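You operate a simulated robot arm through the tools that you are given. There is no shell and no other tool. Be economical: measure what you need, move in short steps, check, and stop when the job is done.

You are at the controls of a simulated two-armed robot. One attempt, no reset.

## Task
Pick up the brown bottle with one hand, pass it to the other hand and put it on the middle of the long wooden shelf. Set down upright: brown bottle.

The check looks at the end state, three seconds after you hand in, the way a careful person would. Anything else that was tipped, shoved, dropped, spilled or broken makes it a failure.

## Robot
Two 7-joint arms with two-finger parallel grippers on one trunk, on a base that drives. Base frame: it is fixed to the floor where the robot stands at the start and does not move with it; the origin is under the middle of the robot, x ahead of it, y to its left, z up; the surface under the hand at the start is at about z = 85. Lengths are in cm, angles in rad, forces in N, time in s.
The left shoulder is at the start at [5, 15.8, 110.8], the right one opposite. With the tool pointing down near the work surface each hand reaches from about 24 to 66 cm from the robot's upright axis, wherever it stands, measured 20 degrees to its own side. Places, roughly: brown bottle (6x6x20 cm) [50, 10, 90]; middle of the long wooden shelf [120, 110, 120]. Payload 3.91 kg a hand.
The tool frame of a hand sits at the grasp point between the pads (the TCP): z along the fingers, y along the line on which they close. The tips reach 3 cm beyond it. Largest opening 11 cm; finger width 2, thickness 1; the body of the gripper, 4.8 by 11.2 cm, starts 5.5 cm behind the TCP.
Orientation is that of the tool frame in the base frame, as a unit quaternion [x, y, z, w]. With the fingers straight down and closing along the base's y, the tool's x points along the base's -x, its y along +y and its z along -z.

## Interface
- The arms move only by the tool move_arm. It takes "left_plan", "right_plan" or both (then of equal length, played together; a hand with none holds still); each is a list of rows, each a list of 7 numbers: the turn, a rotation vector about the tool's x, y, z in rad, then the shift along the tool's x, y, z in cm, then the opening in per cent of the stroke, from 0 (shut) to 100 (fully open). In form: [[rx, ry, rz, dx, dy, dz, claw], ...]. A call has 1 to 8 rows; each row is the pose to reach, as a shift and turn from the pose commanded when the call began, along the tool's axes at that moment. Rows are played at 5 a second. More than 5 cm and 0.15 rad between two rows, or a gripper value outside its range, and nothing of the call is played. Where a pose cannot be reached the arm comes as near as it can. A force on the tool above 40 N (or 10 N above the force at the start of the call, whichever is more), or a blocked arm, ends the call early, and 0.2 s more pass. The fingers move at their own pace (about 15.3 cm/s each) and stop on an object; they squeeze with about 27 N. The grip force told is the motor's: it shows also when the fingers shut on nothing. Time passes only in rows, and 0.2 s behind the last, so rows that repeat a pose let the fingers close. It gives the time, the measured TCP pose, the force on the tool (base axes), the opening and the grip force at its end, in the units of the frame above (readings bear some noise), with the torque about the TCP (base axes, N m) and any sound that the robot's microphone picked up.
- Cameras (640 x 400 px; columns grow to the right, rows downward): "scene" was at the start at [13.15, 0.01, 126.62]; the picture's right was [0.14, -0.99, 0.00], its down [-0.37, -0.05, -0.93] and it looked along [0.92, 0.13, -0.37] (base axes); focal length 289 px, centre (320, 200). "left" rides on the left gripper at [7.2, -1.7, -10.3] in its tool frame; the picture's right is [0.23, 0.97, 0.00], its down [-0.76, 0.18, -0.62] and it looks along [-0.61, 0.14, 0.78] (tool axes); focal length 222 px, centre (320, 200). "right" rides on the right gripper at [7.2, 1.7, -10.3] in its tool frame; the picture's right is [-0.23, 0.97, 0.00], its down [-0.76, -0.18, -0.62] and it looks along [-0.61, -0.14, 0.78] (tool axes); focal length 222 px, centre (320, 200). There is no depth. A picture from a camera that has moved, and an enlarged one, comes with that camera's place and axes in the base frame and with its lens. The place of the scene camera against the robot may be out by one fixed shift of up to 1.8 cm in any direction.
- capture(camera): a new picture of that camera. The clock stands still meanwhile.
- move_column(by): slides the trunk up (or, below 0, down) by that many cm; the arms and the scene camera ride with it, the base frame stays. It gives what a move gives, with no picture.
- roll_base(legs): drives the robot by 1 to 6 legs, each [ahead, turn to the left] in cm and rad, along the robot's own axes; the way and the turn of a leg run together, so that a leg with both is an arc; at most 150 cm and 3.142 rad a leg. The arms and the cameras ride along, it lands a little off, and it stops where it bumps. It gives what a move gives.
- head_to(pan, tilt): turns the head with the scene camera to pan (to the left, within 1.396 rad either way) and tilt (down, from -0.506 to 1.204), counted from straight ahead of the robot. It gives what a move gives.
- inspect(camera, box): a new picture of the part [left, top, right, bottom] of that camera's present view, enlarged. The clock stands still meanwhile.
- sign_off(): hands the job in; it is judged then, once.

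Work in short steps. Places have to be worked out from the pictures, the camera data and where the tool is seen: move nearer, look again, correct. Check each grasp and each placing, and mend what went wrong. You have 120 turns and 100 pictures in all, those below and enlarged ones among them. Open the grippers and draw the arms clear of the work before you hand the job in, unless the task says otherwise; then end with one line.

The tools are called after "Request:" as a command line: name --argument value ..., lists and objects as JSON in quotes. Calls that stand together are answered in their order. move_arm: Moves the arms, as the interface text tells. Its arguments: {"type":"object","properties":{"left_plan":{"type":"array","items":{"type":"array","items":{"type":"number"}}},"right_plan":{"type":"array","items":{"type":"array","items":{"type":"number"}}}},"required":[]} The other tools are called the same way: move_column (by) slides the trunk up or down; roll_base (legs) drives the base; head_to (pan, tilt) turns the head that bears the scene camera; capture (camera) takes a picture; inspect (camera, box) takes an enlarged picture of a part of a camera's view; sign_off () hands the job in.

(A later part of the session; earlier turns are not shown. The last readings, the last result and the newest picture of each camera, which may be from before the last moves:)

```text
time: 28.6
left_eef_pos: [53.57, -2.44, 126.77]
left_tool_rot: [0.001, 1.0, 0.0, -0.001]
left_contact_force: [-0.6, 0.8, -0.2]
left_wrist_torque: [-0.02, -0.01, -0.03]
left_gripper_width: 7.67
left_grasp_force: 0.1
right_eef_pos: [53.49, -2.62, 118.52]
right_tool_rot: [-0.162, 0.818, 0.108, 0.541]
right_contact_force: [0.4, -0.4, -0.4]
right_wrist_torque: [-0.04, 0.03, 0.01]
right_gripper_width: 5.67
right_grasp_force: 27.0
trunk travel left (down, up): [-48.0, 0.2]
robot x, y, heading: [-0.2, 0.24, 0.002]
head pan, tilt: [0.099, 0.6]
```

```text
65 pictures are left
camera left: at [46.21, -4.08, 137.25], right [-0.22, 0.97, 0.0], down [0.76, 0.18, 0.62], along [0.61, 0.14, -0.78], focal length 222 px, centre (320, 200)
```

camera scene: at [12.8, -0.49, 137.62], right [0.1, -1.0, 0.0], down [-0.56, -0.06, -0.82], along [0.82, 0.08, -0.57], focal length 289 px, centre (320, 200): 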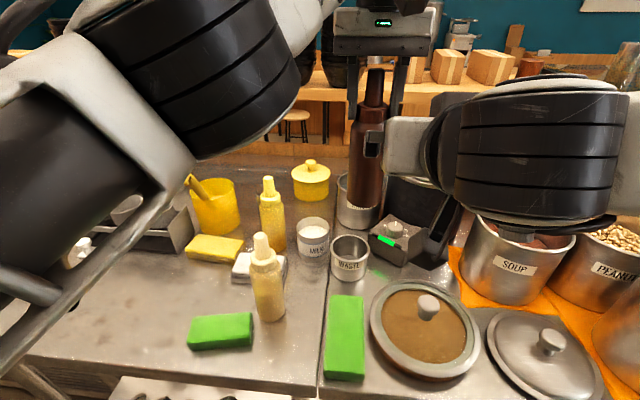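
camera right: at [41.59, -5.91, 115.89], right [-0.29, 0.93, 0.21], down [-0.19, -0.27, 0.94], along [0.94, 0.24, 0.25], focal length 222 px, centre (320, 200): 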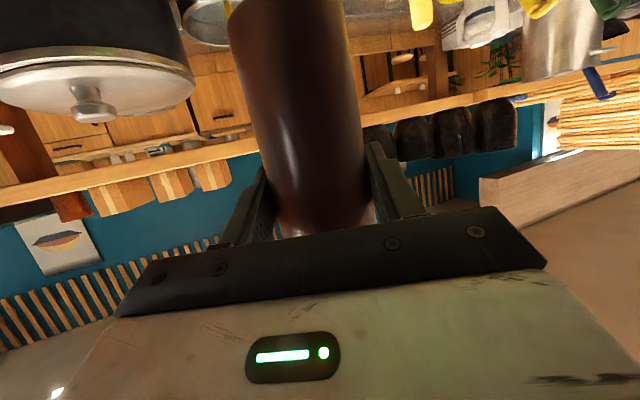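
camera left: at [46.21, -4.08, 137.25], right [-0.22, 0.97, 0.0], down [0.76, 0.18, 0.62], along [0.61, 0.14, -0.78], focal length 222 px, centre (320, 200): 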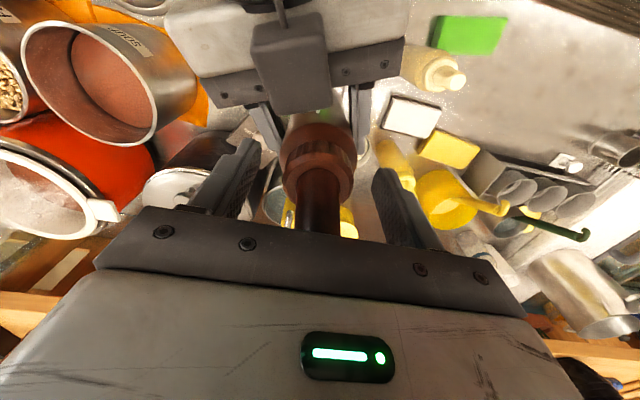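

The left fingers are clear of the cap. I lower the right hand with the bottle 10 cm straight down, out of the left hand.

Request:
move_arm --right_plan '[[0, 0, 0, 1.84, 0, 0.78, 20], [0, 0, 0, 3.68, 0, 1.56, 20], [0, 0, 0, 5.53, 0, 2.33, 20], [0, 0, 0, 7.37, 0, 3.11, 20], [0, 0, 0, 9.21, 0, 3.89, 20]]'

Request:
capture --camera "left"

Request:
capture --camera "scene"

```text
time: 29.8
left_eef_pos: [53.49, -2.46, 126.94]
left_tool_rot: [0.002, 1.0, 0.0, 0.0]
left_contact_force: [-0.2, 0.4, 0.9]
left_wrist_torque: [-0.01, -0.02, -0.01]
left_gripper_width: 7.73
left_grasp_force: 0.1
right_eef_pos: [53.51, -2.58, 110.72]
right_tool_rot: [-0.162, 0.818, 0.108, 0.541]
right_contact_force: [-0.1, 0.4, 0.5]
right_wrist_torque: [0.01, 0.03, 0.01]
right_gripper_width: 5.7
right_grasp_force: 26.8
right hand out of reach, approached as far as the arm can: row 5
trunk travel left (down, up): [-48.0, 0.2]
robot x, y, heading: [-0.17, 0.02, -0.001]
head pan, tilt: [0.099, 0.6]
```

```text
64 pictures are left
camera left: at [46.21, -4.11, 137.24], right [-0.22, 0.97, 0.0], down [0.76, 0.17, 0.62], along [0.61, 0.14, -0.78], focal length 222 px, centre (320, 200)
```

left: 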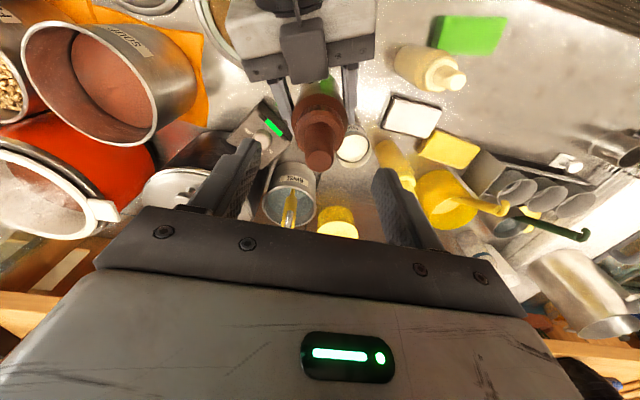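

```text
63 pictures are left
camera scene: at [12.79, -0.46, 137.62], right [0.1, -1.0, 0.0], down [-0.56, -0.06, -0.82], along [0.82, 0.08, -0.57], focal length 289 px, centre (320, 200)
```

scene: 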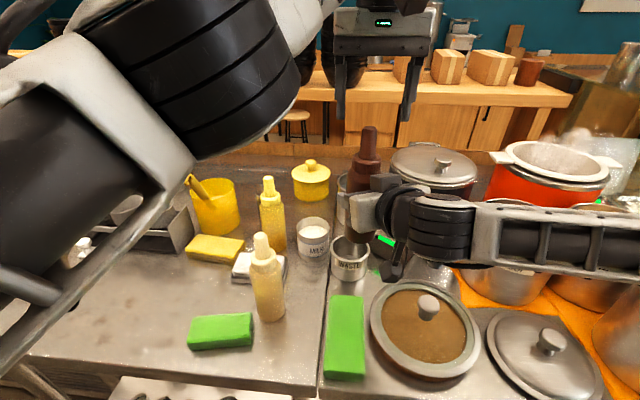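

The handover worked; the right hand holds the bottle alone. I withdraw the left hand upward and back a little first.

Request:
move_arm --left_plan '[[0, 0, 0, 0, 0, -1, 70], [0, 0, 0, 1, 0, -2, 70], [0, 0, 0, 3, 0, -3, 70]]'

```text
time: 30.6
left_eef_pos: [50.21, -2.34, 129.7]
left_tool_rot: [0.001, 1.0, 0.0, -0.001]
left_contact_force: [-0.4, -0.3, -0.2]
left_wrist_torque: [-0.02, -0.01, -0.01]
left_gripper_width: 7.68
left_grasp_force: 0.0
right_eef_pos: [53.63, -2.51, 110.71]
right_tool_rot: [-0.163, 0.818, 0.108, 0.541]
right_contact_force: [-0.7, 0.1, 0.1]
right_wrist_torque: [0.01, 0.01, 0.0]
right_gripper_width: 5.69
right_grasp_force: 27.3
trunk travel left (down, up): [-48.0, 0.2]
robot x, y, heading: [0.26, -0.1, -0.002]
head pan, tilt: [0.099, 0.6]
```

Clear. Now I take the left hand well aside to its own side.

Request:
move_arm --left_plan '[[0, 0, 0, 0, 4, 0, 70], [0, 0, 0, 2, 8, 0, 70], [0, 0, 0, 4, 12, 0, 70], [0, 0, 0, 7, 16, 0, 70], [0, 0, 0, 10, 19, 0, 70], [0, 0, 0, 12, 22, 0, 50]]'

Request:
head_to --pan 0.7 --tilt 0.9

Request:
capture --camera "scene"

```text
time: 32.0
left_eef_pos: [38.23, 19.89, 129.76]
left_tool_rot: [0.003, 1.0, 0.0, 0.0]
left_contact_force: [0.0, 0.0, -0.1]
left_wrist_torque: [0.0, 0.01, -0.03]
left_gripper_width: 5.51
left_grasp_force: 0.0
right_eef_pos: [53.5, -2.44, 110.75]
right_tool_rot: [-0.163, 0.818, 0.108, 0.541]
right_contact_force: [0.6, 0.4, -0.4]
right_wrist_torque: [-0.04, 0.06, 0.0]
right_gripper_width: 5.65
right_grasp_force: 27.5
trunk travel left (down, up): [-48.0, 0.2]
robot x, y, heading: [0.28, -0.35, 0.001]
head pan, tilt: [0.099, 0.6]
```

```text
time: 33.0
left_eef_pos: [38.2, 19.91, 129.65]
left_tool_rot: [0.002, 1.0, 0.0, 0.001]
left_contact_force: [1.1, 0.4, 0.3]
left_wrist_torque: [0.01, 0.0, 0.01]
left_gripper_width: 5.5
left_grasp_force: 0.1
right_eef_pos: [53.52, -2.53, 110.59]
right_tool_rot: [-0.163, 0.818, 0.109, 0.541]
right_contact_force: [0.6, 0.2, 0.2]
right_wrist_torque: [-0.03, 0.04, -0.03]
right_gripper_width: 5.67
right_grasp_force: 27.8
trunk travel left (down, up): [-48.0, 0.2]
robot x, y, heading: [0.04, 0.3, 0.004]
head pan, tilt: [0.7, 0.901]
```

```text
62 pictures are left
camera scene: at [9.78, 3.53, 135.15], right [0.64, -0.77, 0.0], down [-0.6, -0.5, -0.62], along [0.48, 0.4, -0.78], focal length 289 px, centre (320, 200)
```

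scene: 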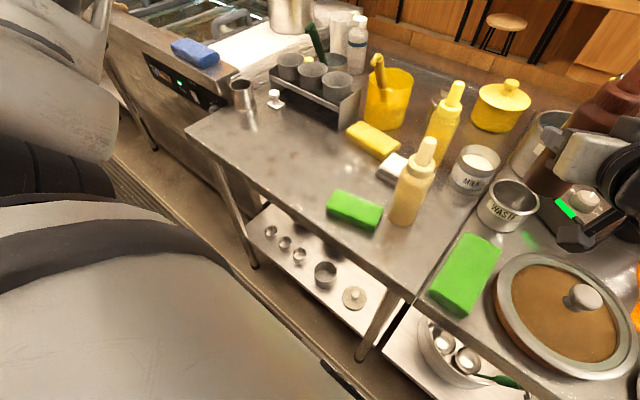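

The second unit (griddle) front is at x≈50–53 for y 76–187, giving room to approach the shelf there. I raise the bottle for travelling and stretch the left arm forward for a narrower profile, then look along the aisle.

Request:
move_arm --right_plan '[[0, 0, 0, -2.76, 0, -1.17, 20], [0, 0, 0, -5.5, 0, -2.33, 20], [0, 0, 0, -8.3, 0, -3.5, 20], [0, 0, 0, -11.05, 0, -4.67, 20], [0, 0, 0, -12.9, 0, -5.45, 20]]' --left_plan '[[0, 0, 0, -3, -1, 0, 50], [0, 0, 0, -6, -2, 0, 50], [0, 0, 0, -9, -3, 0, 50], [0, 0, 0, -12, -3, 0, 50], [0, 0, 0, -14, -3, 0, 50]]'

Request:
head_to --pan 1.39 --tilt 0.5

Request:
capture --camera "scene"

Request:
head_to --pan -0.9 --tilt 0.5

Request:
capture --camera "scene"

```text
time: 34.2
left_eef_pos: [52.24, 16.6, 129.65]
left_tool_rot: [0.001, 1.0, 0.0, 0.0]
left_contact_force: [-0.4, 0.3, 0.0]
left_wrist_torque: [0.0, -0.03, -0.02]
left_gripper_width: 5.5
left_grasp_force: 0.0
right_eef_pos: [53.55, -2.63, 124.64]
right_tool_rot: [-0.163, 0.818, 0.108, 0.542]
right_contact_force: [-0.5, 0.1, -4.3]
right_wrist_torque: [-0.01, 0.01, 0.0]
right_gripper_width: 5.67
right_grasp_force: 27.0
trunk travel left (down, up): [-48.0, 0.2]
robot x, y, heading: [0.13, 0.15, 0.003]
head pan, tilt: [0.7, 0.901]
```

```text
time: 35.2
left_eef_pos: [52.22, 16.78, 129.53]
left_tool_rot: [0.002, 1.0, 0.0, 0.0]
left_contact_force: [-0.1, -0.8, 0.1]
left_wrist_torque: [0.02, 0.02, -0.01]
left_gripper_width: 5.5
left_grasp_force: 0.1
right_eef_pos: [53.42, -2.6, 124.46]
right_tool_rot: [-0.163, 0.818, 0.108, 0.541]
right_contact_force: [-0.2, -0.2, -3.1]
right_wrist_torque: [-0.04, 0.02, -0.02]
right_gripper_width: 5.68
right_grasp_force: 27.4
trunk travel left (down, up): [-48.0, 0.2]
robot x, y, heading: [-0.11, 0.14, -0.004]
head pan, tilt: [1.389, 0.499]
```

```text
61 pictures are left
camera scene: at [5.64, 7.63, 138.53], right [0.98, -0.18, 0.0], down [-0.09, -0.47, -0.88], along [0.16, 0.86, -0.48], focal length 289 px, centre (320, 200)
```

scene: 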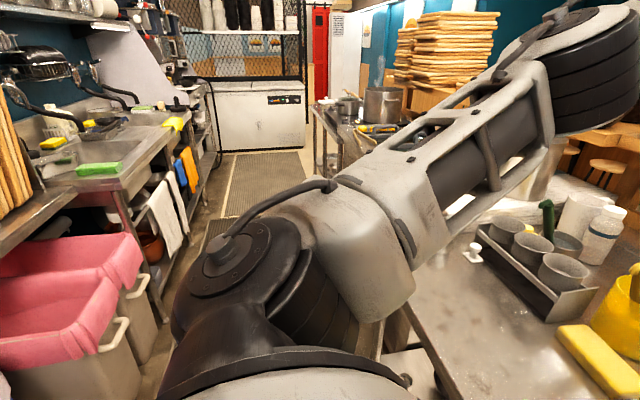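

```text
time: 37.4
left_eef_pos: [52.2, 16.76, 129.57]
left_tool_rot: [0.001, 1.0, 0.0, 0.001]
left_contact_force: [-0.2, -0.3, 0.0]
left_wrist_torque: [0.0, 0.0, 0.02]
left_gripper_width: 5.46
left_grasp_force: 0.0
right_eef_pos: [53.4, -2.74, 124.62]
right_tool_rot: [-0.164, 0.818, 0.109, 0.541]
right_contact_force: [-0.4, 0.0, -3.9]
right_wrist_torque: [-0.01, 0.01, 0.03]
right_gripper_width: 5.64
right_grasp_force: 27.0
trunk travel left (down, up): [-48.0, 0.2]
robot x, y, heading: [0.14, 0.29, 0.001]
head pan, tilt: [-0.901, 0.499]
```

```text
60 pictures are left
camera scene: at [9.65, -8.45, 138.53], right [-0.78, -0.62, 0.0], down [-0.3, 0.38, -0.88], along [0.55, -0.69, -0.48], focal length 289 px, centre (320, 200)
```

scene: 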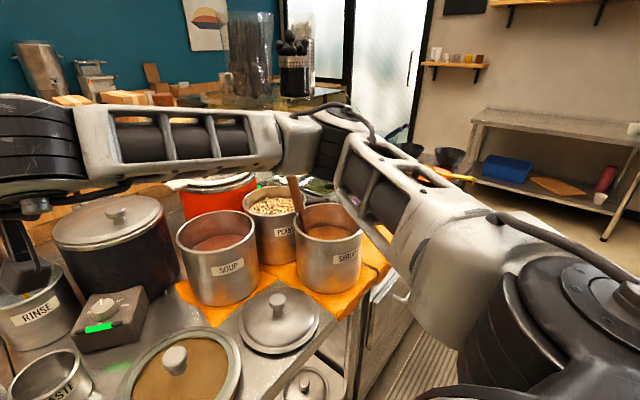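

Elbows stay within ~48 cm radius and the bottle bottom (z≈116) clears everything, so I turn left 90° and look ahead.

Request:
roll_base --legs '[[0, 1.571]]'

Request:
head_to --pan 0.0 --tilt 0.5

Request:
capture --camera "scene"

```text
time: 41.6
left_eef_pos: [-17.16, 52.04, 129.59]
left_tool_rot: [0.708, -0.706, 0.001, 0.0]
left_contact_force: [0.2, -0.2, 0.8]
left_wrist_torque: [0.01, -0.01, 0.01]
left_gripper_width: 5.53
left_grasp_force: 0.1
right_eef_pos: [2.3, 53.41, 124.5]
right_tool_rot: [0.695, -0.46, -0.461, -0.305]
right_contact_force: [0.6, -0.2, -2.1]
right_wrist_torque: [-0.03, -0.01, 0.0]
right_gripper_width: 5.68
right_grasp_force: 27.3
trunk travel left (down, up): [-48.0, 0.2]
robot x, y, heading: [0.17, 0.18, 1.579]
head pan, tilt: [-0.901, 0.499]
```

```text
time: 42.8
left_eef_pos: [-17.02, 52.04, 129.68]
left_tool_rot: [0.708, -0.706, -0.001, -0.001]
left_contact_force: [-0.6, 0.4, -0.4]
left_wrist_torque: [-0.01, -0.02, 0.01]
left_gripper_width: 5.48
left_grasp_force: 0.1
right_eef_pos: [2.34, 53.59, 124.48]
right_tool_rot: [0.695, -0.46, -0.461, -0.304]
right_contact_force: [-0.3, -0.1, -3.2]
right_wrist_torque: [-0.04, 0.02, 0.0]
right_gripper_width: 5.65
right_grasp_force: 27.3
trunk travel left (down, up): [-48.0, 0.2]
robot x, y, heading: [-0.1, 0.18, 1.575]
head pan, tilt: [0.0, 0.499]
```

```text
59 pictures are left
camera scene: at [-0.12, 11.81, 138.53], right [1.0, 0.01, 0.0], down [0.0, -0.48, -0.88], along [-0.01, 0.88, -0.48], focal length 289 px, centre (320, 200)
```

scene: 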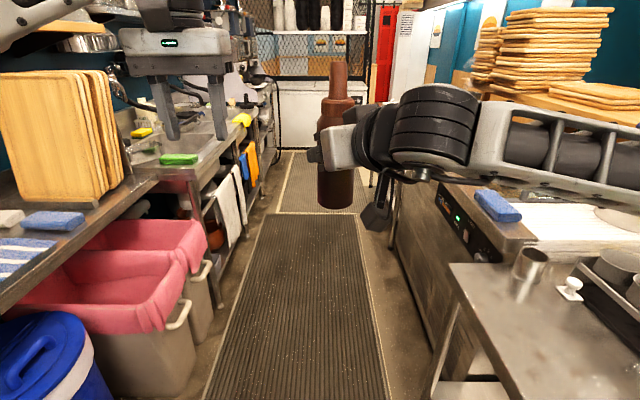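

The aisle is free. I check the left elbow against the cutting boards on the left before driving.

Request:
head_to --pan 0.9 --tilt 0.4

Request:
capture --camera "scene"

```text
time: 44.0
left_eef_pos: [-16.99, 52.09, 129.56]
left_tool_rot: [0.708, -0.706, 0.0, 0.0]
left_contact_force: [0.2, -0.2, -0.9]
left_wrist_torque: [0.01, 0.01, 0.01]
left_gripper_width: 5.48
left_grasp_force: 0.1
right_eef_pos: [2.36, 53.4, 124.57]
right_tool_rot: [0.695, -0.46, -0.461, -0.305]
right_contact_force: [0.1, -0.4, -3.4]
right_wrist_torque: [-0.06, -0.04, 0.0]
right_gripper_width: 5.64
right_grasp_force: 27.2
trunk travel left (down, up): [-48.0, 0.2]
robot x, y, heading: [0.23, -0.19, 1.58]
head pan, tilt: [0.901, 0.4]
```

```text
58 pictures are left
camera scene: at [-7.36, 8.43, 139.45], right [0.62, 0.79, 0.0], down [0.31, -0.24, -0.92], along [-0.73, 0.57, -0.39], focal length 289 px, centre (320, 200)
```

scene: 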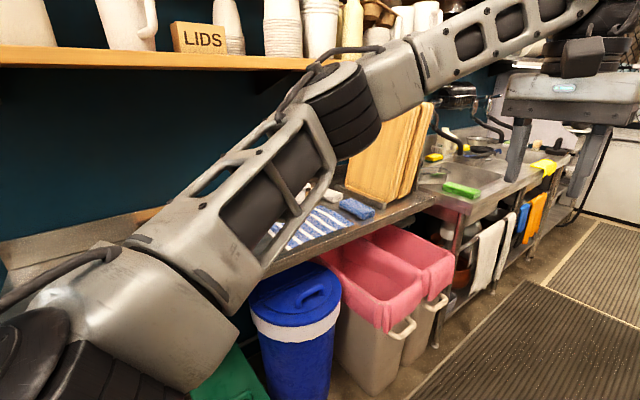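

The boards and sink counter are at x≈-75, plenty of room. I drive 116 cm along the aisle, then turn right to face the shelf in the next step.

Request:
roll_base --legs '[[116, 0]]'

Request:
head_to --pan -1.0 --tilt 0.45

Request:
capture --camera "scene"

```text
time: 50.0
left_eef_pos: [-17.37, 168.75, 129.6]
left_tool_rot: [-0.707, 0.707, 0.0, 0.001]
left_contact_force: [0.7, -0.1, 0.5]
left_wrist_torque: [0.02, 0.03, -0.01]
left_gripper_width: 5.5
left_grasp_force: 0.1
right_eef_pos: [2.05, 169.93, 124.54]
right_tool_rot: [0.694, -0.462, -0.459, -0.306]
right_contact_force: [1.1, -0.4, -3.0]
right_wrist_torque: [-0.06, -0.03, 0.02]
right_gripper_width: 5.66
right_grasp_force: 26.7
trunk travel left (down, up): [-48.0, 0.2]
robot x, y, heading: [-0.62, 116.75, 1.573]
head pan, tilt: [0.901, 0.4]
```

```text
time: 51.8
left_eef_pos: [-17.42, 168.6, 129.73]
left_tool_rot: [-0.707, 0.707, 0.0, 0.0]
left_contact_force: [-0.4, -0.2, -0.5]
left_wrist_torque: [0.03, 0.01, 0.02]
left_gripper_width: 5.51
left_grasp_force: 0.1
right_eef_pos: [1.98, 169.83, 124.59]
right_tool_rot: [0.694, -0.462, -0.46, -0.305]
right_contact_force: [0.1, -0.1, -3.2]
right_wrist_torque: [-0.04, -0.02, -0.02]
right_gripper_width: 5.7
right_grasp_force: 27.1
trunk travel left (down, up): [-48.0, 0.2]
robot x, y, heading: [-0.41, 116.55, 1.573]
head pan, tilt: [-1.0, 0.45]
```

```text
57 pictures are left
camera scene: at [7.1, 124.18, 138.98], right [0.54, -0.84, 0.0], down [-0.37, -0.24, -0.9], along [0.76, 0.49, -0.44], focal length 289 px, centre (320, 200)
```

scene: 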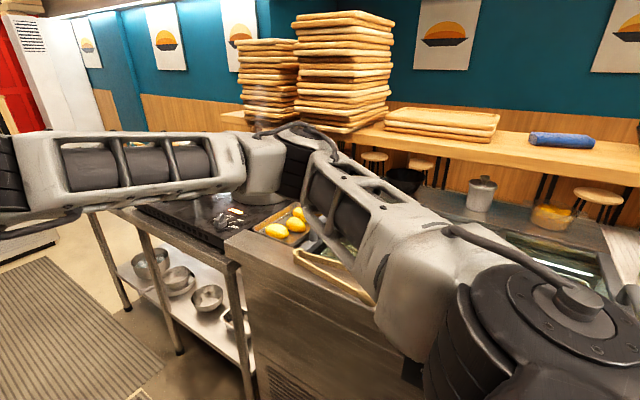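

The shelf is in view with trays on its left and a blue roll. I turn right to face it and look.

Request:
roll_base --legs '[[0, -1.5]]'

Request:
head_to --pan 0.0 --tilt 0.3

Request:
capture --camera "scene"

Request:
capture --camera "right"

```text
time: 55.9
left_eef_pos: [50.63, 136.12, 129.62]
left_tool_rot: [-0.029, 1.0, -0.001, 0.001]
left_contact_force: [-0.7, 0.1, 0.2]
left_wrist_torque: [-0.01, 0.02, 0.0]
left_gripper_width: 5.51
left_grasp_force: 0.0
right_eef_pos: [52.95, 116.91, 124.64]
right_tool_rot: [-0.187, 0.813, 0.124, 0.537]
right_contact_force: [-0.9, -0.7, -3.5]
right_wrist_torque: [0.01, 0.03, -0.02]
right_gripper_width: 5.67
right_grasp_force: 26.7
trunk travel left (down, up): [-48.0, 0.2]
robot x, y, heading: [-0.48, 116.55, 0.06]
head pan, tilt: [-1.0, 0.45]
```

```text
time: 57.2
left_eef_pos: [50.6, 136.21, 129.56]
left_tool_rot: [-0.028, 1.0, 0.0, 0.001]
left_contact_force: [-0.7, 0.4, 0.0]
left_wrist_torque: [0.0, 0.01, 0.02]
left_gripper_width: 5.48
left_grasp_force: 0.1
right_eef_pos: [52.89, 116.97, 124.55]
right_tool_rot: [-0.188, 0.812, 0.125, 0.538]
right_contact_force: [-0.4, 0.3, -4.1]
right_wrist_torque: [-0.02, 0.03, 0.02]
right_gripper_width: 5.66
right_grasp_force: 27.4
trunk travel left (down, up): [-48.0, 0.2]
robot x, y, heading: [-0.13, 116.51, 0.062]
head pan, tilt: [0.0, 0.3]
```

```text
56 pictures are left
camera scene: at [12.75, 115.93, 140.37], right [0.06, -1.0, 0.0], down [-0.3, -0.02, -0.96], along [0.95, 0.06, -0.3], focal length 289 px, centre (320, 200)
```

scene: 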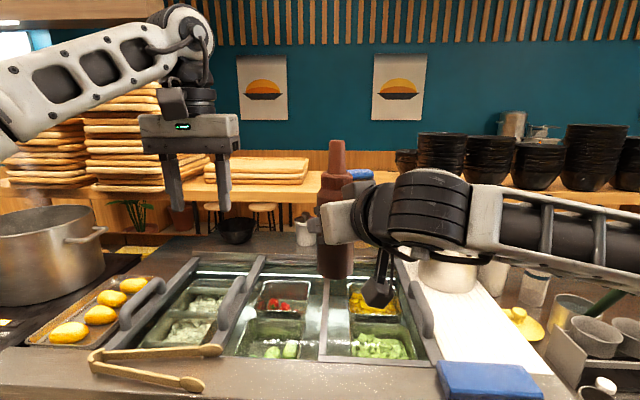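

```text
55 pictures are left
camera right: at [41.17, 112.95, 121.88], right [-0.35, 0.91, 0.21], down [-0.17, -0.28, 0.94], along [0.92, 0.29, 0.25], focal length 222 px, centre (320, 200)
```

right: 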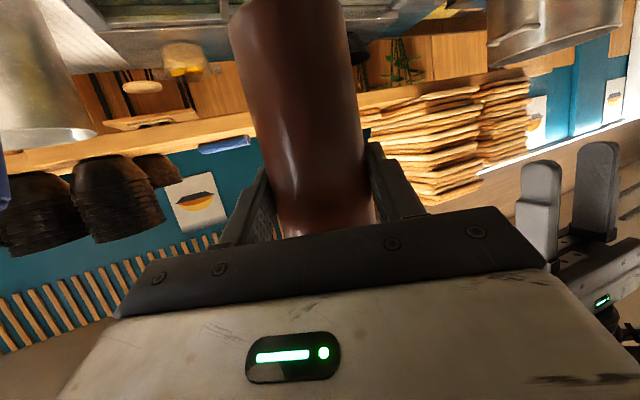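

I zoom on the free stretch of shelf between trays and bowls from both cameras.

Request:
inspect --camera "scene" --box '[200, 120, 440, 270]'

Request:
inspect --camera "right" --box '[100, 60, 420, 260]'

```text
2.67 times, centred on (320, 195) of scene
camera zoom: at [12.75, 115.93, 140.37], right [0.06, -1.0, 0.0], down [-0.3, -0.02, -0.96], along [0.95, 0.06, -0.3], focal length 771 px, centre (320, 213)
```

zoom: 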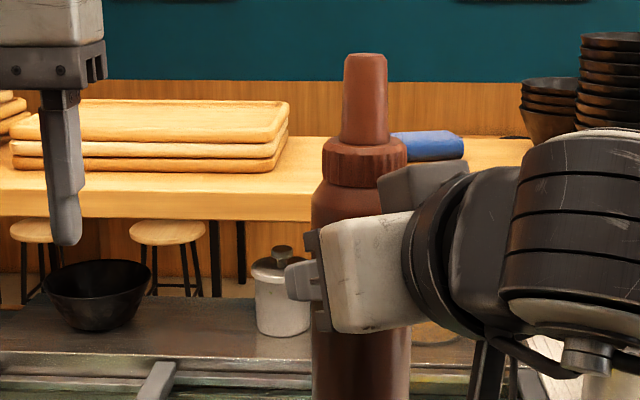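

```text
2.00 times, centred on (260, 160) of right
camera zoom: at [41.17, 112.95, 121.88], right [-0.35, 0.91, 0.21], down [-0.17, -0.28, 0.94], along [0.92, 0.29, 0.25], focal length 444 px, centre (440, 280)
```

zoom: 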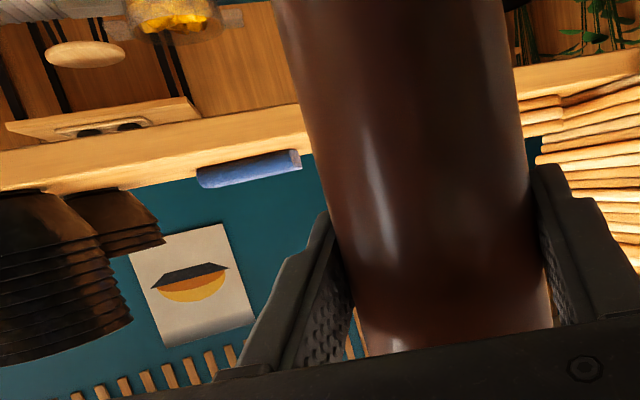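

Shelf top estimates to z≈113–114, front edge ≈x 103–108. Before driving closer, I look down at the base and griddle front.

Request:
head_to --pan 0.35 --tilt 1.2

Request:
capture --camera "scene"

```text
time: 58.4
left_eef_pos: [50.57, 136.14, 129.68]
left_tool_rot: [-0.028, 1.0, 0.0, 0.001]
left_contact_force: [0.2, 0.6, -0.4]
left_wrist_torque: [-0.04, 0.01, 0.01]
left_gripper_width: 5.52
left_grasp_force: 0.0
right_eef_pos: [52.98, 116.97, 124.43]
right_tool_rot: [-0.186, 0.813, 0.123, 0.537]
right_contact_force: [0.2, 0.6, -2.5]
right_wrist_torque: [0.0, 0.02, -0.01]
right_gripper_width: 5.69
right_grasp_force: 26.7
trunk travel left (down, up): [-48.0, 0.2]
robot x, y, heading: [-0.75, 116.46, 0.059]
head pan, tilt: [0.351, 1.201]
```

```text
52 pictures are left
camera scene: at [8.56, 117.61, 133.17], right [0.4, -0.92, 0.0], down [-0.85, -0.37, -0.36], along [0.33, 0.14, -0.93], focal length 289 px, centre (320, 200)
```

scene: 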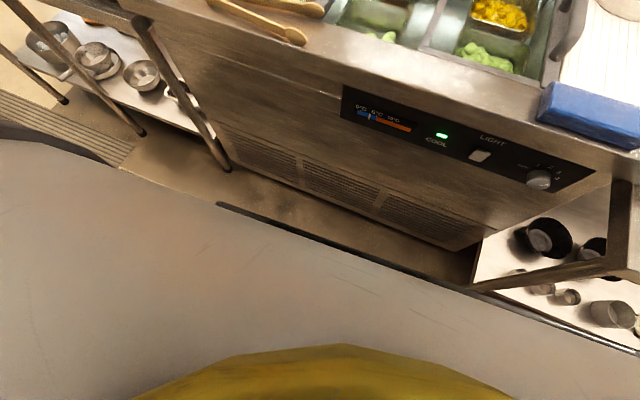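

I zoom in on the dark line near the floor to tell whether it's my base edge.

Request:
inspect --camera "scene" --box '[160, 130, 500, 340]'

Request:
head_to --pan 1.2 --tilt 1.2

Request:
capture --camera "scene"

```text
1.88 times, centred on (330, 235) of scene
camera zoom: at [8.56, 117.61, 133.17], right [0.4, -0.92, 0.0], down [-0.85, -0.37, -0.36], along [0.33, 0.14, -0.93], focal length 544 px, centre (301, 134)
```

zoom: 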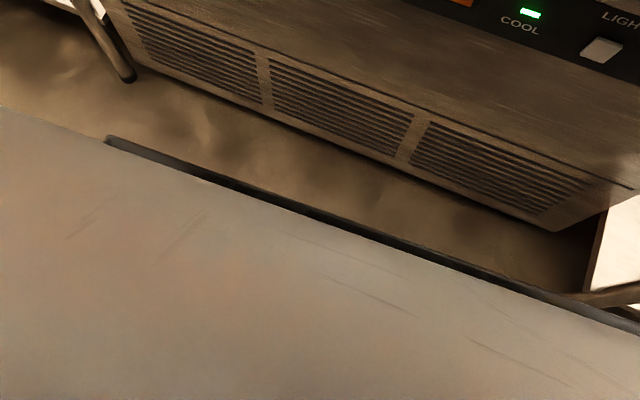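

```text
time: 59.6
left_eef_pos: [50.52, 136.2, 129.52]
left_tool_rot: [-0.028, 1.0, 0.0, 0.0]
left_contact_force: [-0.5, -0.4, -0.3]
left_wrist_torque: [0.0, 0.0, 0.0]
left_gripper_width: 5.49
left_grasp_force: 0.1
right_eef_pos: [52.96, 116.94, 124.58]
right_tool_rot: [-0.187, 0.813, 0.124, 0.537]
right_contact_force: [0.0, -0.2, -3.2]
right_wrist_torque: [-0.02, 0.02, 0.0]
right_gripper_width: 5.67
right_grasp_force: 27.1
trunk travel left (down, up): [-48.0, 0.2]
robot x, y, heading: [-0.51, 116.1, 0.062]
head pan, tilt: [1.201, 1.201]
```

```text
50 pictures are left
camera scene: at [5.14, 120.71, 133.16], right [0.95, -0.31, 0.0], down [-0.29, -0.89, -0.36], along [0.11, 0.34, -0.93], focal length 289 px, centre (320, 200)
```

scene: 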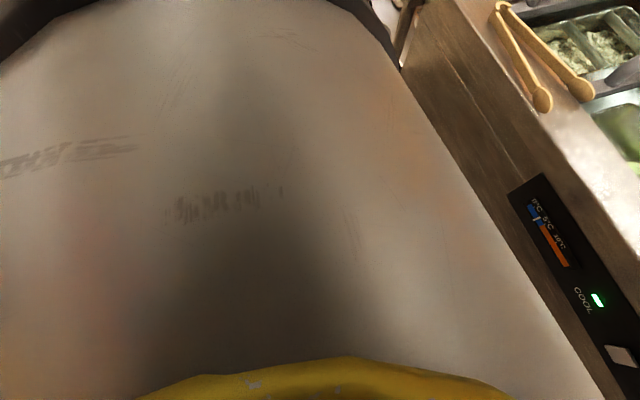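

I can't see the base from the head. I'll use the left wrist camera: bring the left hand back and turn it to look across the front of the robot at the floor.

Request:
move_arm --left_plan '[[0, 0, 0.15, 2, 0, 0, 50], [0, 0, 0.3, 4, 0, 0, 50], [0, 0, 0.45, 6, 0, 0, 50], [0, 0, 0.6, 8, 0, 0, 50], [0, 0, 0.75, 10, 1, 0, 50], [0, 0, 0.9, 11, 2, 0, 50], [0, 0, 1.05, 12, 3, 0, 50], [0, 0, 1.2, 13, 4, 0, 50]]'

Request:
capture --camera "left"

```text
time: 61.4
left_eef_pos: [32.78, 134.45, 127.37]
left_tool_rot: [0.541, 0.841, 0.001, 0.002]
left_contact_force: [0.0, -0.3, -0.7]
left_wrist_torque: [-0.04, -0.02, 0.0]
left_gripper_width: 5.5
left_grasp_force: 0.0
left hand out of reach, approached as far as the arm can: row 7, 8
right_eef_pos: [52.91, 116.87, 124.41]
right_tool_rot: [-0.186, 0.813, 0.123, 0.537]
right_contact_force: [-0.1, -0.1, -3.3]
right_wrist_torque: [0.0, 0.02, 0.0]
right_gripper_width: 5.67
right_grasp_force: 27.1
trunk travel left (down, up): [-48.0, 0.2]
robot x, y, heading: [-0.28, 116.59, 0.061]
head pan, tilt: [1.201, 1.201]
```

```text
49 pictures are left
camera left: at [28.17, 140.38, 137.84], right [0.79, 0.61, 0.0], down [0.48, -0.62, 0.62], along [0.38, -0.49, -0.78], focal length 222 px, centre (320, 200)
```

left: 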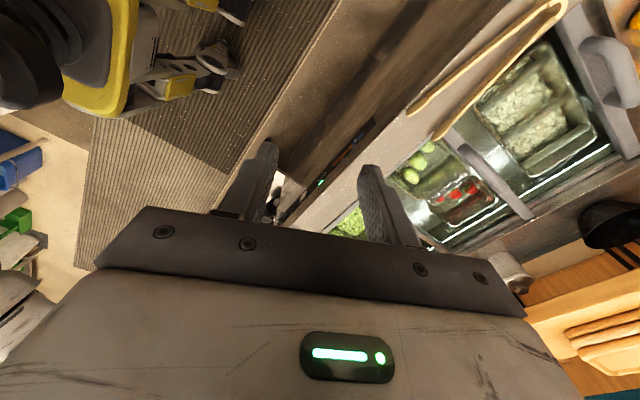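

The wrist view shows my base front is only ~15 cm ahead of the axis, with bare floor up to the fridge front (x≈55). I drive 22 cm with a slight left heading and recheck.

Request:
roll_base --legs '[[0, 0.07], [22, 0]]'

Request:
capture --camera "left"

Request:
head_to --pan -0.1 --tilt 0.4

Request:
capture --camera "scene"

```text
time: 63.5
left_eef_pos: [53.23, 139.5, 127.38]
left_tool_rot: [0.51, 0.86, -0.001, 0.001]
left_contact_force: [-0.6, 0.0, -0.8]
left_wrist_torque: [0.0, -0.01, -0.03]
left_gripper_width: 5.51
left_grasp_force: 0.2
right_eef_pos: [74.62, 123.53, 124.5]
right_tool_rot: [-0.215, 0.806, 0.143, 0.532]
right_contact_force: [1.1, 0.6, -3.7]
right_wrist_torque: [-0.03, 0.01, 0.01]
right_gripper_width: 5.67
right_grasp_force: 27.4
trunk travel left (down, up): [-48.0, 0.2]
robot x, y, heading: [21.25, 119.38, 0.132]
head pan, tilt: [1.201, 1.201]
```

```text
48 pictures are left
camera left: at [48.38, 145.17, 137.81], right [0.75, 0.67, 0.0], down [0.52, -0.58, 0.62], along [0.42, -0.47, -0.78], focal length 222 px, centre (320, 200)
```

left: 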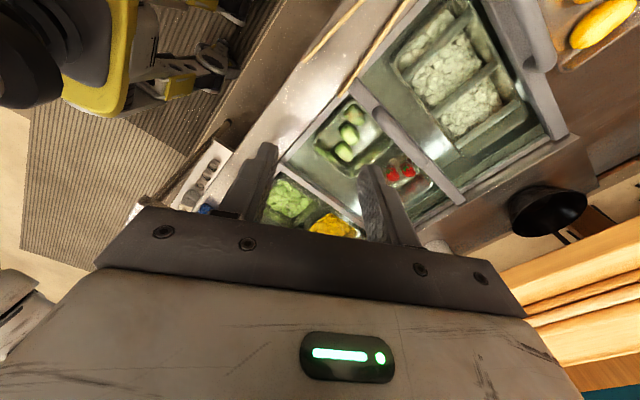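

```text
time: 65.0
left_eef_pos: [53.2, 139.67, 127.46]
left_tool_rot: [0.511, 0.86, -0.001, 0.001]
left_contact_force: [0.0, 0.2, 0.3]
left_wrist_torque: [-0.01, -0.03, 0.0]
left_gripper_width: 5.49
left_grasp_force: 0.0
right_eef_pos: [74.66, 123.47, 124.54]
right_tool_rot: [-0.215, 0.805, 0.143, 0.534]
right_contact_force: [-0.3, -0.8, -3.9]
right_wrist_torque: [-0.03, 0.04, 0.0]
right_gripper_width: 5.65
right_grasp_force: 26.9
trunk travel left (down, up): [-48.0, 0.2]
robot x, y, heading: [21.46, 119.55, 0.127]
head pan, tilt: [-0.099, 0.4]
```

```text
47 pictures are left
camera scene: at [34.5, 118.77, 139.44], right [0.03, -1.0, 0.0], down [-0.39, -0.01, -0.92], along [0.92, 0.03, -0.39], focal length 289 px, centre (320, 200)
```

scene: 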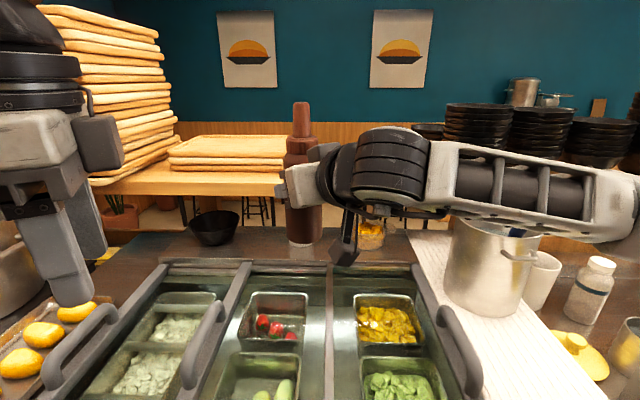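

Gap to the fridge is still ≥17 cm. I advance 12 cm more and turn 0.17 left to bring the right shoulder forward.

Request:
roll_base --legs '[[12, 0], [0, 0.17]]'

Request:
head_to --pan -0.4 --tilt 0.4

Request:
capture --camera "scene"

Request:
capture --camera "right"

```text
time: 66.0
left_eef_pos: [56.2, 139.97, 127.48]
left_tool_rot: [0.511, 0.86, -0.001, 0.001]
left_contact_force: [-0.3, 0.5, 0.8]
left_wrist_torque: [0.01, -0.06, -0.01]
left_gripper_width: 5.47
left_grasp_force: 0.1
right_eef_pos: [77.41, 123.77, 124.26]
right_tool_rot: [-0.214, 0.808, 0.14, 0.53]
right_contact_force: [-0.4, 0.5, -2.7]
right_wrist_torque: [-0.04, 0.01, 0.01]
right_gripper_width: 5.65
right_grasp_force: 26.5
trunk travel left (down, up): [-48.0, 0.2]
robot x, y, heading: [24.38, 119.78, 0.123]
head pan, tilt: [-0.099, 0.4]
stopped in leg 1: the robot was blocked; the commanded pose is now the measured one
```

```text
time: 66.8
left_eef_pos: [56.26, 139.93, 127.29]
left_tool_rot: [0.512, 0.859, -0.002, -0.001]
left_contact_force: [-0.4, 0.4, -0.8]
left_wrist_torque: [-0.01, -0.01, 0.01]
left_gripper_width: 5.51
left_grasp_force: 0.1
right_eef_pos: [77.61, 123.78, 124.3]
right_tool_rot: [-0.215, 0.808, 0.141, 0.53]
right_contact_force: [-0.1, 0.4, -4.1]
right_wrist_torque: [-0.01, 0.02, -0.03]
right_gripper_width: 5.68
right_grasp_force: 27.1
trunk travel left (down, up): [-48.0, 0.2]
robot x, y, heading: [24.46, 119.74, 0.122]
head pan, tilt: [-0.4, 0.4]
```

```text
46 pictures are left
camera scene: at [37.06, 116.51, 139.45], right [-0.27, -0.96, 0.0], down [-0.37, 0.11, -0.92], along [0.89, -0.25, -0.39], focal length 289 px, centre (320, 200)
```

scene: 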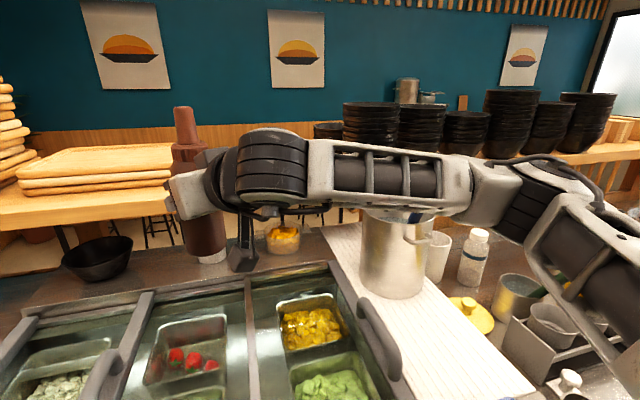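

```text
45 pictures are left
camera right: at [66.09, 119.02, 121.68], right [-0.4, 0.89, 0.21], down [-0.15, -0.29, 0.95], along [0.9, 0.35, 0.25], focal length 222 px, centre (320, 200)
```

right: 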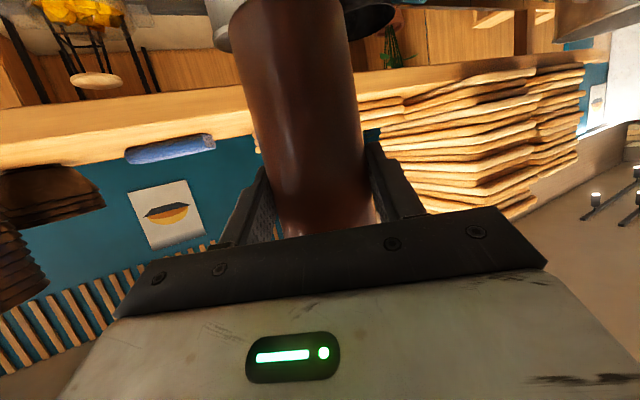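

The base touched at x=24.4 (front ~30 cm ahead of the axis); nothing moved. I'll measure the shelf more precisely before choosing the stance.

Request:
inspect --camera "scene" --box '[0, 120, 208, 250]'

Request:
inspect --camera "right" --box '[0, 50, 320, 250]'

```text
3.08 times, centred on (104, 185) of scene
camera zoom: at [37.06, 116.51, 139.45], right [-0.27, -0.96, 0.0], down [-0.37, 0.11, -0.92], along [0.89, -0.25, -0.39], focal length 889 px, centre (985, 246)
```

zoom: 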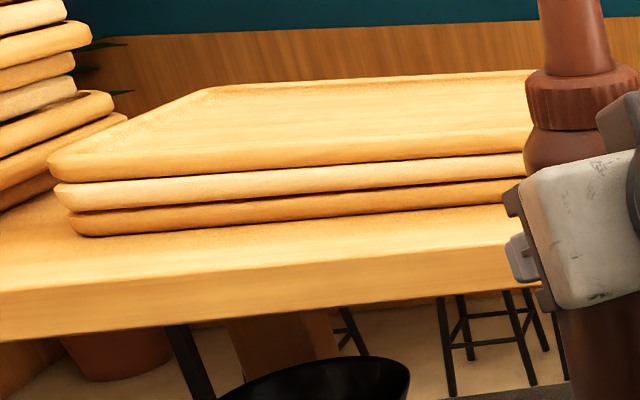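

```text
2.00 times, centred on (160, 150) of right
camera zoom: at [66.09, 119.02, 121.68], right [-0.4, 0.89, 0.21], down [-0.15, -0.29, 0.95], along [0.9, 0.35, 0.25], focal length 444 px, centre (640, 300)
```

zoom: 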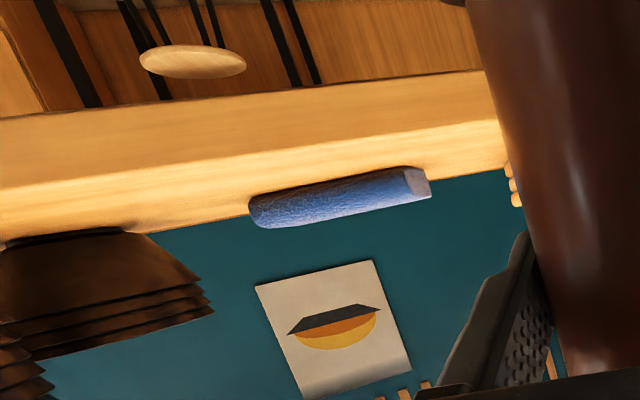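

Shelf: front edge ≈x 103–106, top ≈z 114. To reach x≈117 I need the right shoulder forward, i.e. heading about 1.1 rad with the right arm reaching to its side. I check the area to the left for tall things first.

Request:
head_to --pan 0.9 --tilt 0.5

Request:
capture --camera "scene"

```text
time: 68.2
left_eef_pos: [56.57, 139.92, 127.36]
left_tool_rot: [0.511, 0.859, -0.001, 0.0]
left_contact_force: [0.5, -0.7, 0.3]
left_wrist_torque: [-0.01, 0.0, 0.01]
left_gripper_width: 5.49
left_grasp_force: 0.1
right_eef_pos: [77.58, 123.77, 124.23]
right_tool_rot: [-0.213, 0.808, 0.141, 0.531]
right_contact_force: [0.0, -0.1, -4.5]
right_wrist_torque: [0.01, 0.02, 0.02]
right_gripper_width: 5.68
right_grasp_force: 27.0
trunk travel left (down, up): [-48.0, 0.2]
robot x, y, heading: [24.08, 120.04, 0.12]
head pan, tilt: [0.901, 0.499]
```

```text
42 pictures are left
camera scene: at [32.89, 126.79, 138.53], right [0.85, -0.52, 0.0], down [-0.25, -0.41, -0.88], along [0.46, 0.75, -0.48], focal length 289 px, centre (320, 200)
```

scene: 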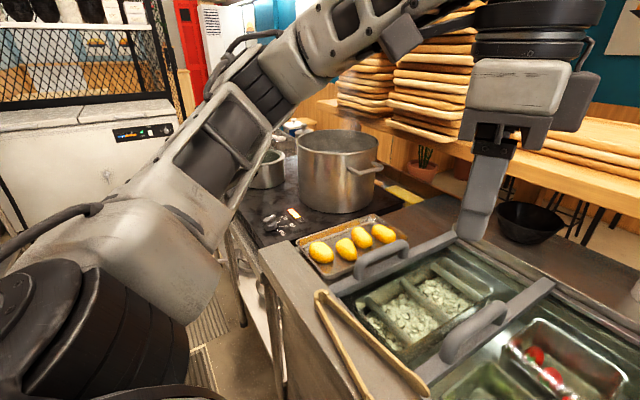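

The big pot is ~100 cm away, out of sweep range. I back off 2.5 cm and turn left to heading ≈1.1.

Request:
roll_base --legs '[[-2.5, 0], [0, 0.98]]'

Request:
head_to --pan -1.1 --tilt 0.4

Request:
capture --camera "scene"

```text
time: 71.6
left_eef_pos: [22.08, 157.52, 127.43]
left_tool_rot: [0.036, 0.999, -0.001, -0.001]
left_contact_force: [-0.1, -0.1, 0.2]
left_wrist_torque: [0.02, -0.01, 0.0]
left_gripper_width: 5.49
left_grasp_force: 0.0
right_eef_pos: [47.25, 166.53, 124.28]
right_tool_rot: [-0.575, 0.607, 0.378, 0.399]
right_contact_force: [0.0, -0.4, -3.8]
right_wrist_torque: [-0.03, -0.01, 0.0]
right_gripper_width: 5.67
right_grasp_force: 27.3
trunk travel left (down, up): [-48.0, 0.2]
robot x, y, heading: [21.46, 119.87, 1.122]
head pan, tilt: [0.901, 0.499]
```

```text
time: 73.5
left_eef_pos: [22.1, 157.56, 127.49]
left_tool_rot: [0.037, 0.999, -0.001, 0.0]
left_contact_force: [0.3, -0.2, -0.2]
left_wrist_torque: [0.0, 0.04, -0.02]
left_gripper_width: 5.5
left_grasp_force: 0.1
right_eef_pos: [47.26, 166.64, 124.31]
right_tool_rot: [-0.575, 0.606, 0.379, 0.398]
right_contact_force: [0.7, -0.1, -2.7]
right_wrist_torque: [-0.03, 0.02, -0.01]
right_gripper_width: 5.68
right_grasp_force: 27.3
trunk travel left (down, up): [-48.0, 0.2]
robot x, y, heading: [21.84, 119.3, 1.123]
head pan, tilt: [-1.1, 0.4]
```

```text
41 pictures are left
camera scene: at [32.67, 122.08, 139.45], right [0.03, -1.0, 0.0], down [-0.39, -0.01, -0.92], along [0.92, 0.02, -0.39], focal length 289 px, centre (320, 200)
```

scene: 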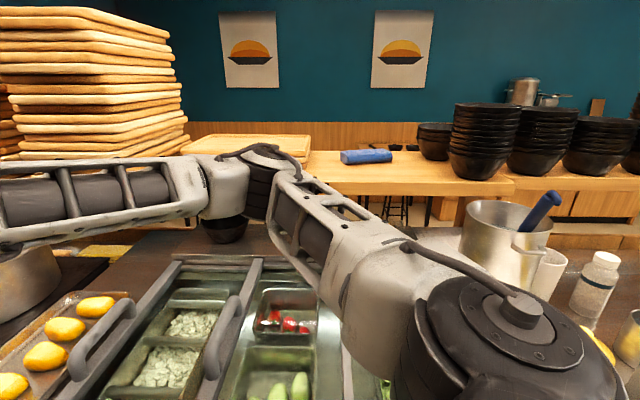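

The turn succeeded; a blue roll sits near (122,109) on the shelf with free space in front of it, trays start at y≈126. I swing the right arm (with bottle) on an arc about its shoulder toward the shelf, first half.

Request:
move_arm --right_plan '[[0.092, 0, 0.04, 0.33, -4.42, -0.78, 20], [0.184, 0, 0.079, 0.77, -8.78, -1.83, 20], [0.275, 0, 0.119, 1.39, -13.02, -3.29, 20], [0.367, 0, 0.158, 2.17, -17.12, -5.1, 20], [0.459, 0, 0.198, 3.07, -20.97, -7.2, 20], [0.551, 0, 0.238, 4.11, -24.62, -9.64, 20], [0.643, 0, 0.277, 5.28, -28.01, -12.36, 20], [0.734, 0, 0.317, 6.56, -31.14, -15.37, 20]]'

Request:
capture --camera "scene"

```text
time: 75.3
left_eef_pos: [22.18, 157.38, 127.42]
left_tool_rot: [0.037, 0.999, -0.002, 0.0]
left_contact_force: [0.8, -0.1, -0.1]
left_wrist_torque: [-0.01, -0.01, 0.01]
left_gripper_width: 5.51
left_grasp_force: 0.1
right_eef_pos: [77.54, 148.12, 124.45]
right_tool_rot: [-0.292, 0.783, 0.192, 0.515]
right_contact_force: [-0.1, 0.1, -3.4]
right_wrist_torque: [0.01, 0.02, 0.0]
right_gripper_width: 5.7
right_grasp_force: 26.8
trunk travel left (down, up): [-48.0, 0.2]
robot x, y, heading: [21.72, 119.8, 1.124]
head pan, tilt: [-1.1, 0.4]
```

```text
40 pictures are left
camera scene: at [32.72, 121.98, 139.45], right [0.02, -1.0, 0.0], down [-0.39, -0.01, -0.92], along [0.92, 0.02, -0.39], focal length 289 px, centre (320, 200)
```

scene: 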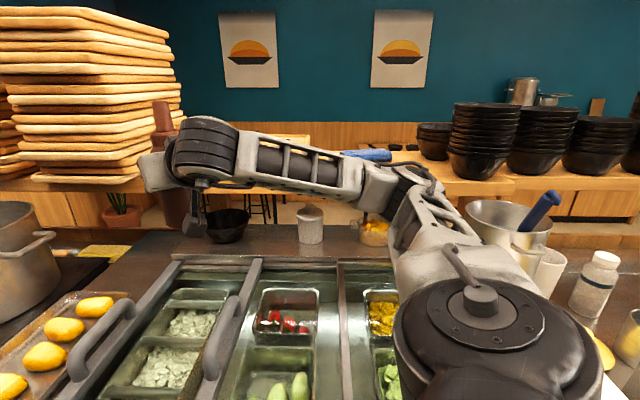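

Going well. Second half of the swing, ending about (88,114) facing the shelf.

Request:
move_arm --right_plan '[[0.085, 0, 0.037, 0.16, -4.5, -0.38, 20], [0.171, 0, 0.074, 0.48, -8.94, -1.13, 20], [0.256, 0, 0.111, 0.96, -13.29, -2.24, 20], [0.342, 0, 0.148, 1.59, -17.51, -3.71, 20], [0.427, 0, 0.184, 2.37, -21.58, -5.52, 20], [0.513, 0, 0.221, 3.29, -25.44, -7.66, 20], [0.598, 0, 0.258, 4.34, -29.09, -10.1, 20], [0.684, 0, 0.295, 5.52, -32.49, -12.84, 20]]'

Request:
capture --camera "scene"

Request:
capture --camera "right"

```text
time: 77.1
left_eef_pos: [22.26, 157.29, 127.44]
left_tool_rot: [0.037, 0.999, -0.001, 0.0]
left_contact_force: [0.0, -0.3, -0.1]
left_wrist_torque: [0.04, -0.01, 0.02]
left_gripper_width: 5.51
left_grasp_force: 0.0
right_eef_pos: [88.17, 114.37, 124.53]
right_tool_rot: [0.012, 0.836, -0.008, 0.549]
right_contact_force: [0.1, -0.1, -2.9]
right_wrist_torque: [-0.03, 0.01, 0.01]
right_gripper_width: 5.67
right_grasp_force: 26.8
trunk travel left (down, up): [-48.0, 0.2]
robot x, y, heading: [21.44, 119.67, 1.125]
head pan, tilt: [-1.1, 0.4]
```

```text
39 pictures are left
camera scene: at [32.66, 121.99, 139.45], right [0.02, -1.0, 0.0], down [-0.39, -0.01, -0.92], along [0.92, 0.02, -0.39], focal length 289 px, centre (320, 200)
```

scene: 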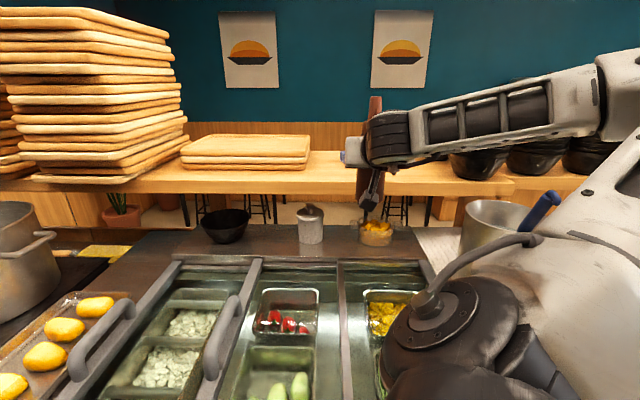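

```text
38 pictures are left
camera right: at [75.94, 116.36, 121.94], right [0.12, 0.97, 0.21], down [-0.27, -0.17, 0.95], along [0.95, -0.17, 0.25], focal length 222 px, centre (320, 200)
```

right: 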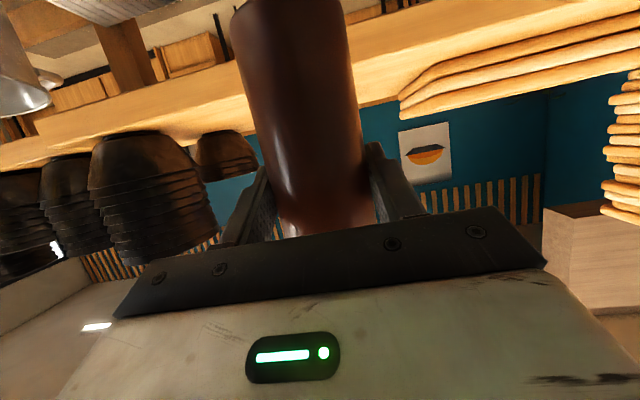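

Now near the shelf. I zoom both views to refine the shelf edge and height before lifting over it.

Request:
inspect --camera "right" --box '[90, 20, 410, 220]'

Request:
inspect --camera "scene" --box '[280, 100, 520, 250]'

```text
2.00 times, centred on (250, 120) of right
camera zoom: at [75.94, 116.36, 121.94], right [0.12, 0.97, 0.21], down [-0.27, -0.17, 0.95], along [0.95, -0.17, 0.25], focal length 444 px, centre (460, 360)
```

zoom: 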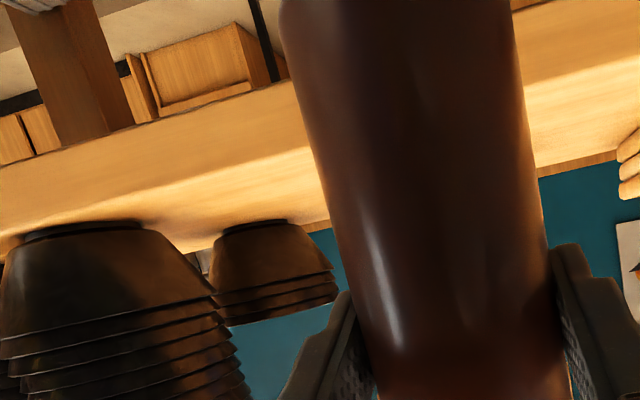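

```text
2.67 times, centred on (400, 175) of scene
camera zoom: at [32.66, 121.99, 139.45], right [0.02, -1.0, 0.0], down [-0.39, -0.01, -0.92], along [0.92, 0.02, -0.39], focal length 771 px, centre (107, 267)
```

zoom: 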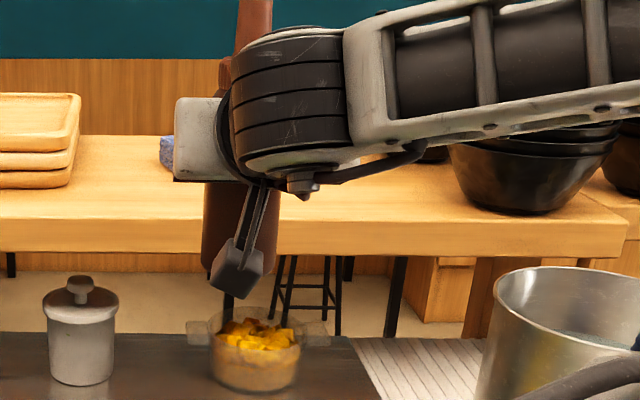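

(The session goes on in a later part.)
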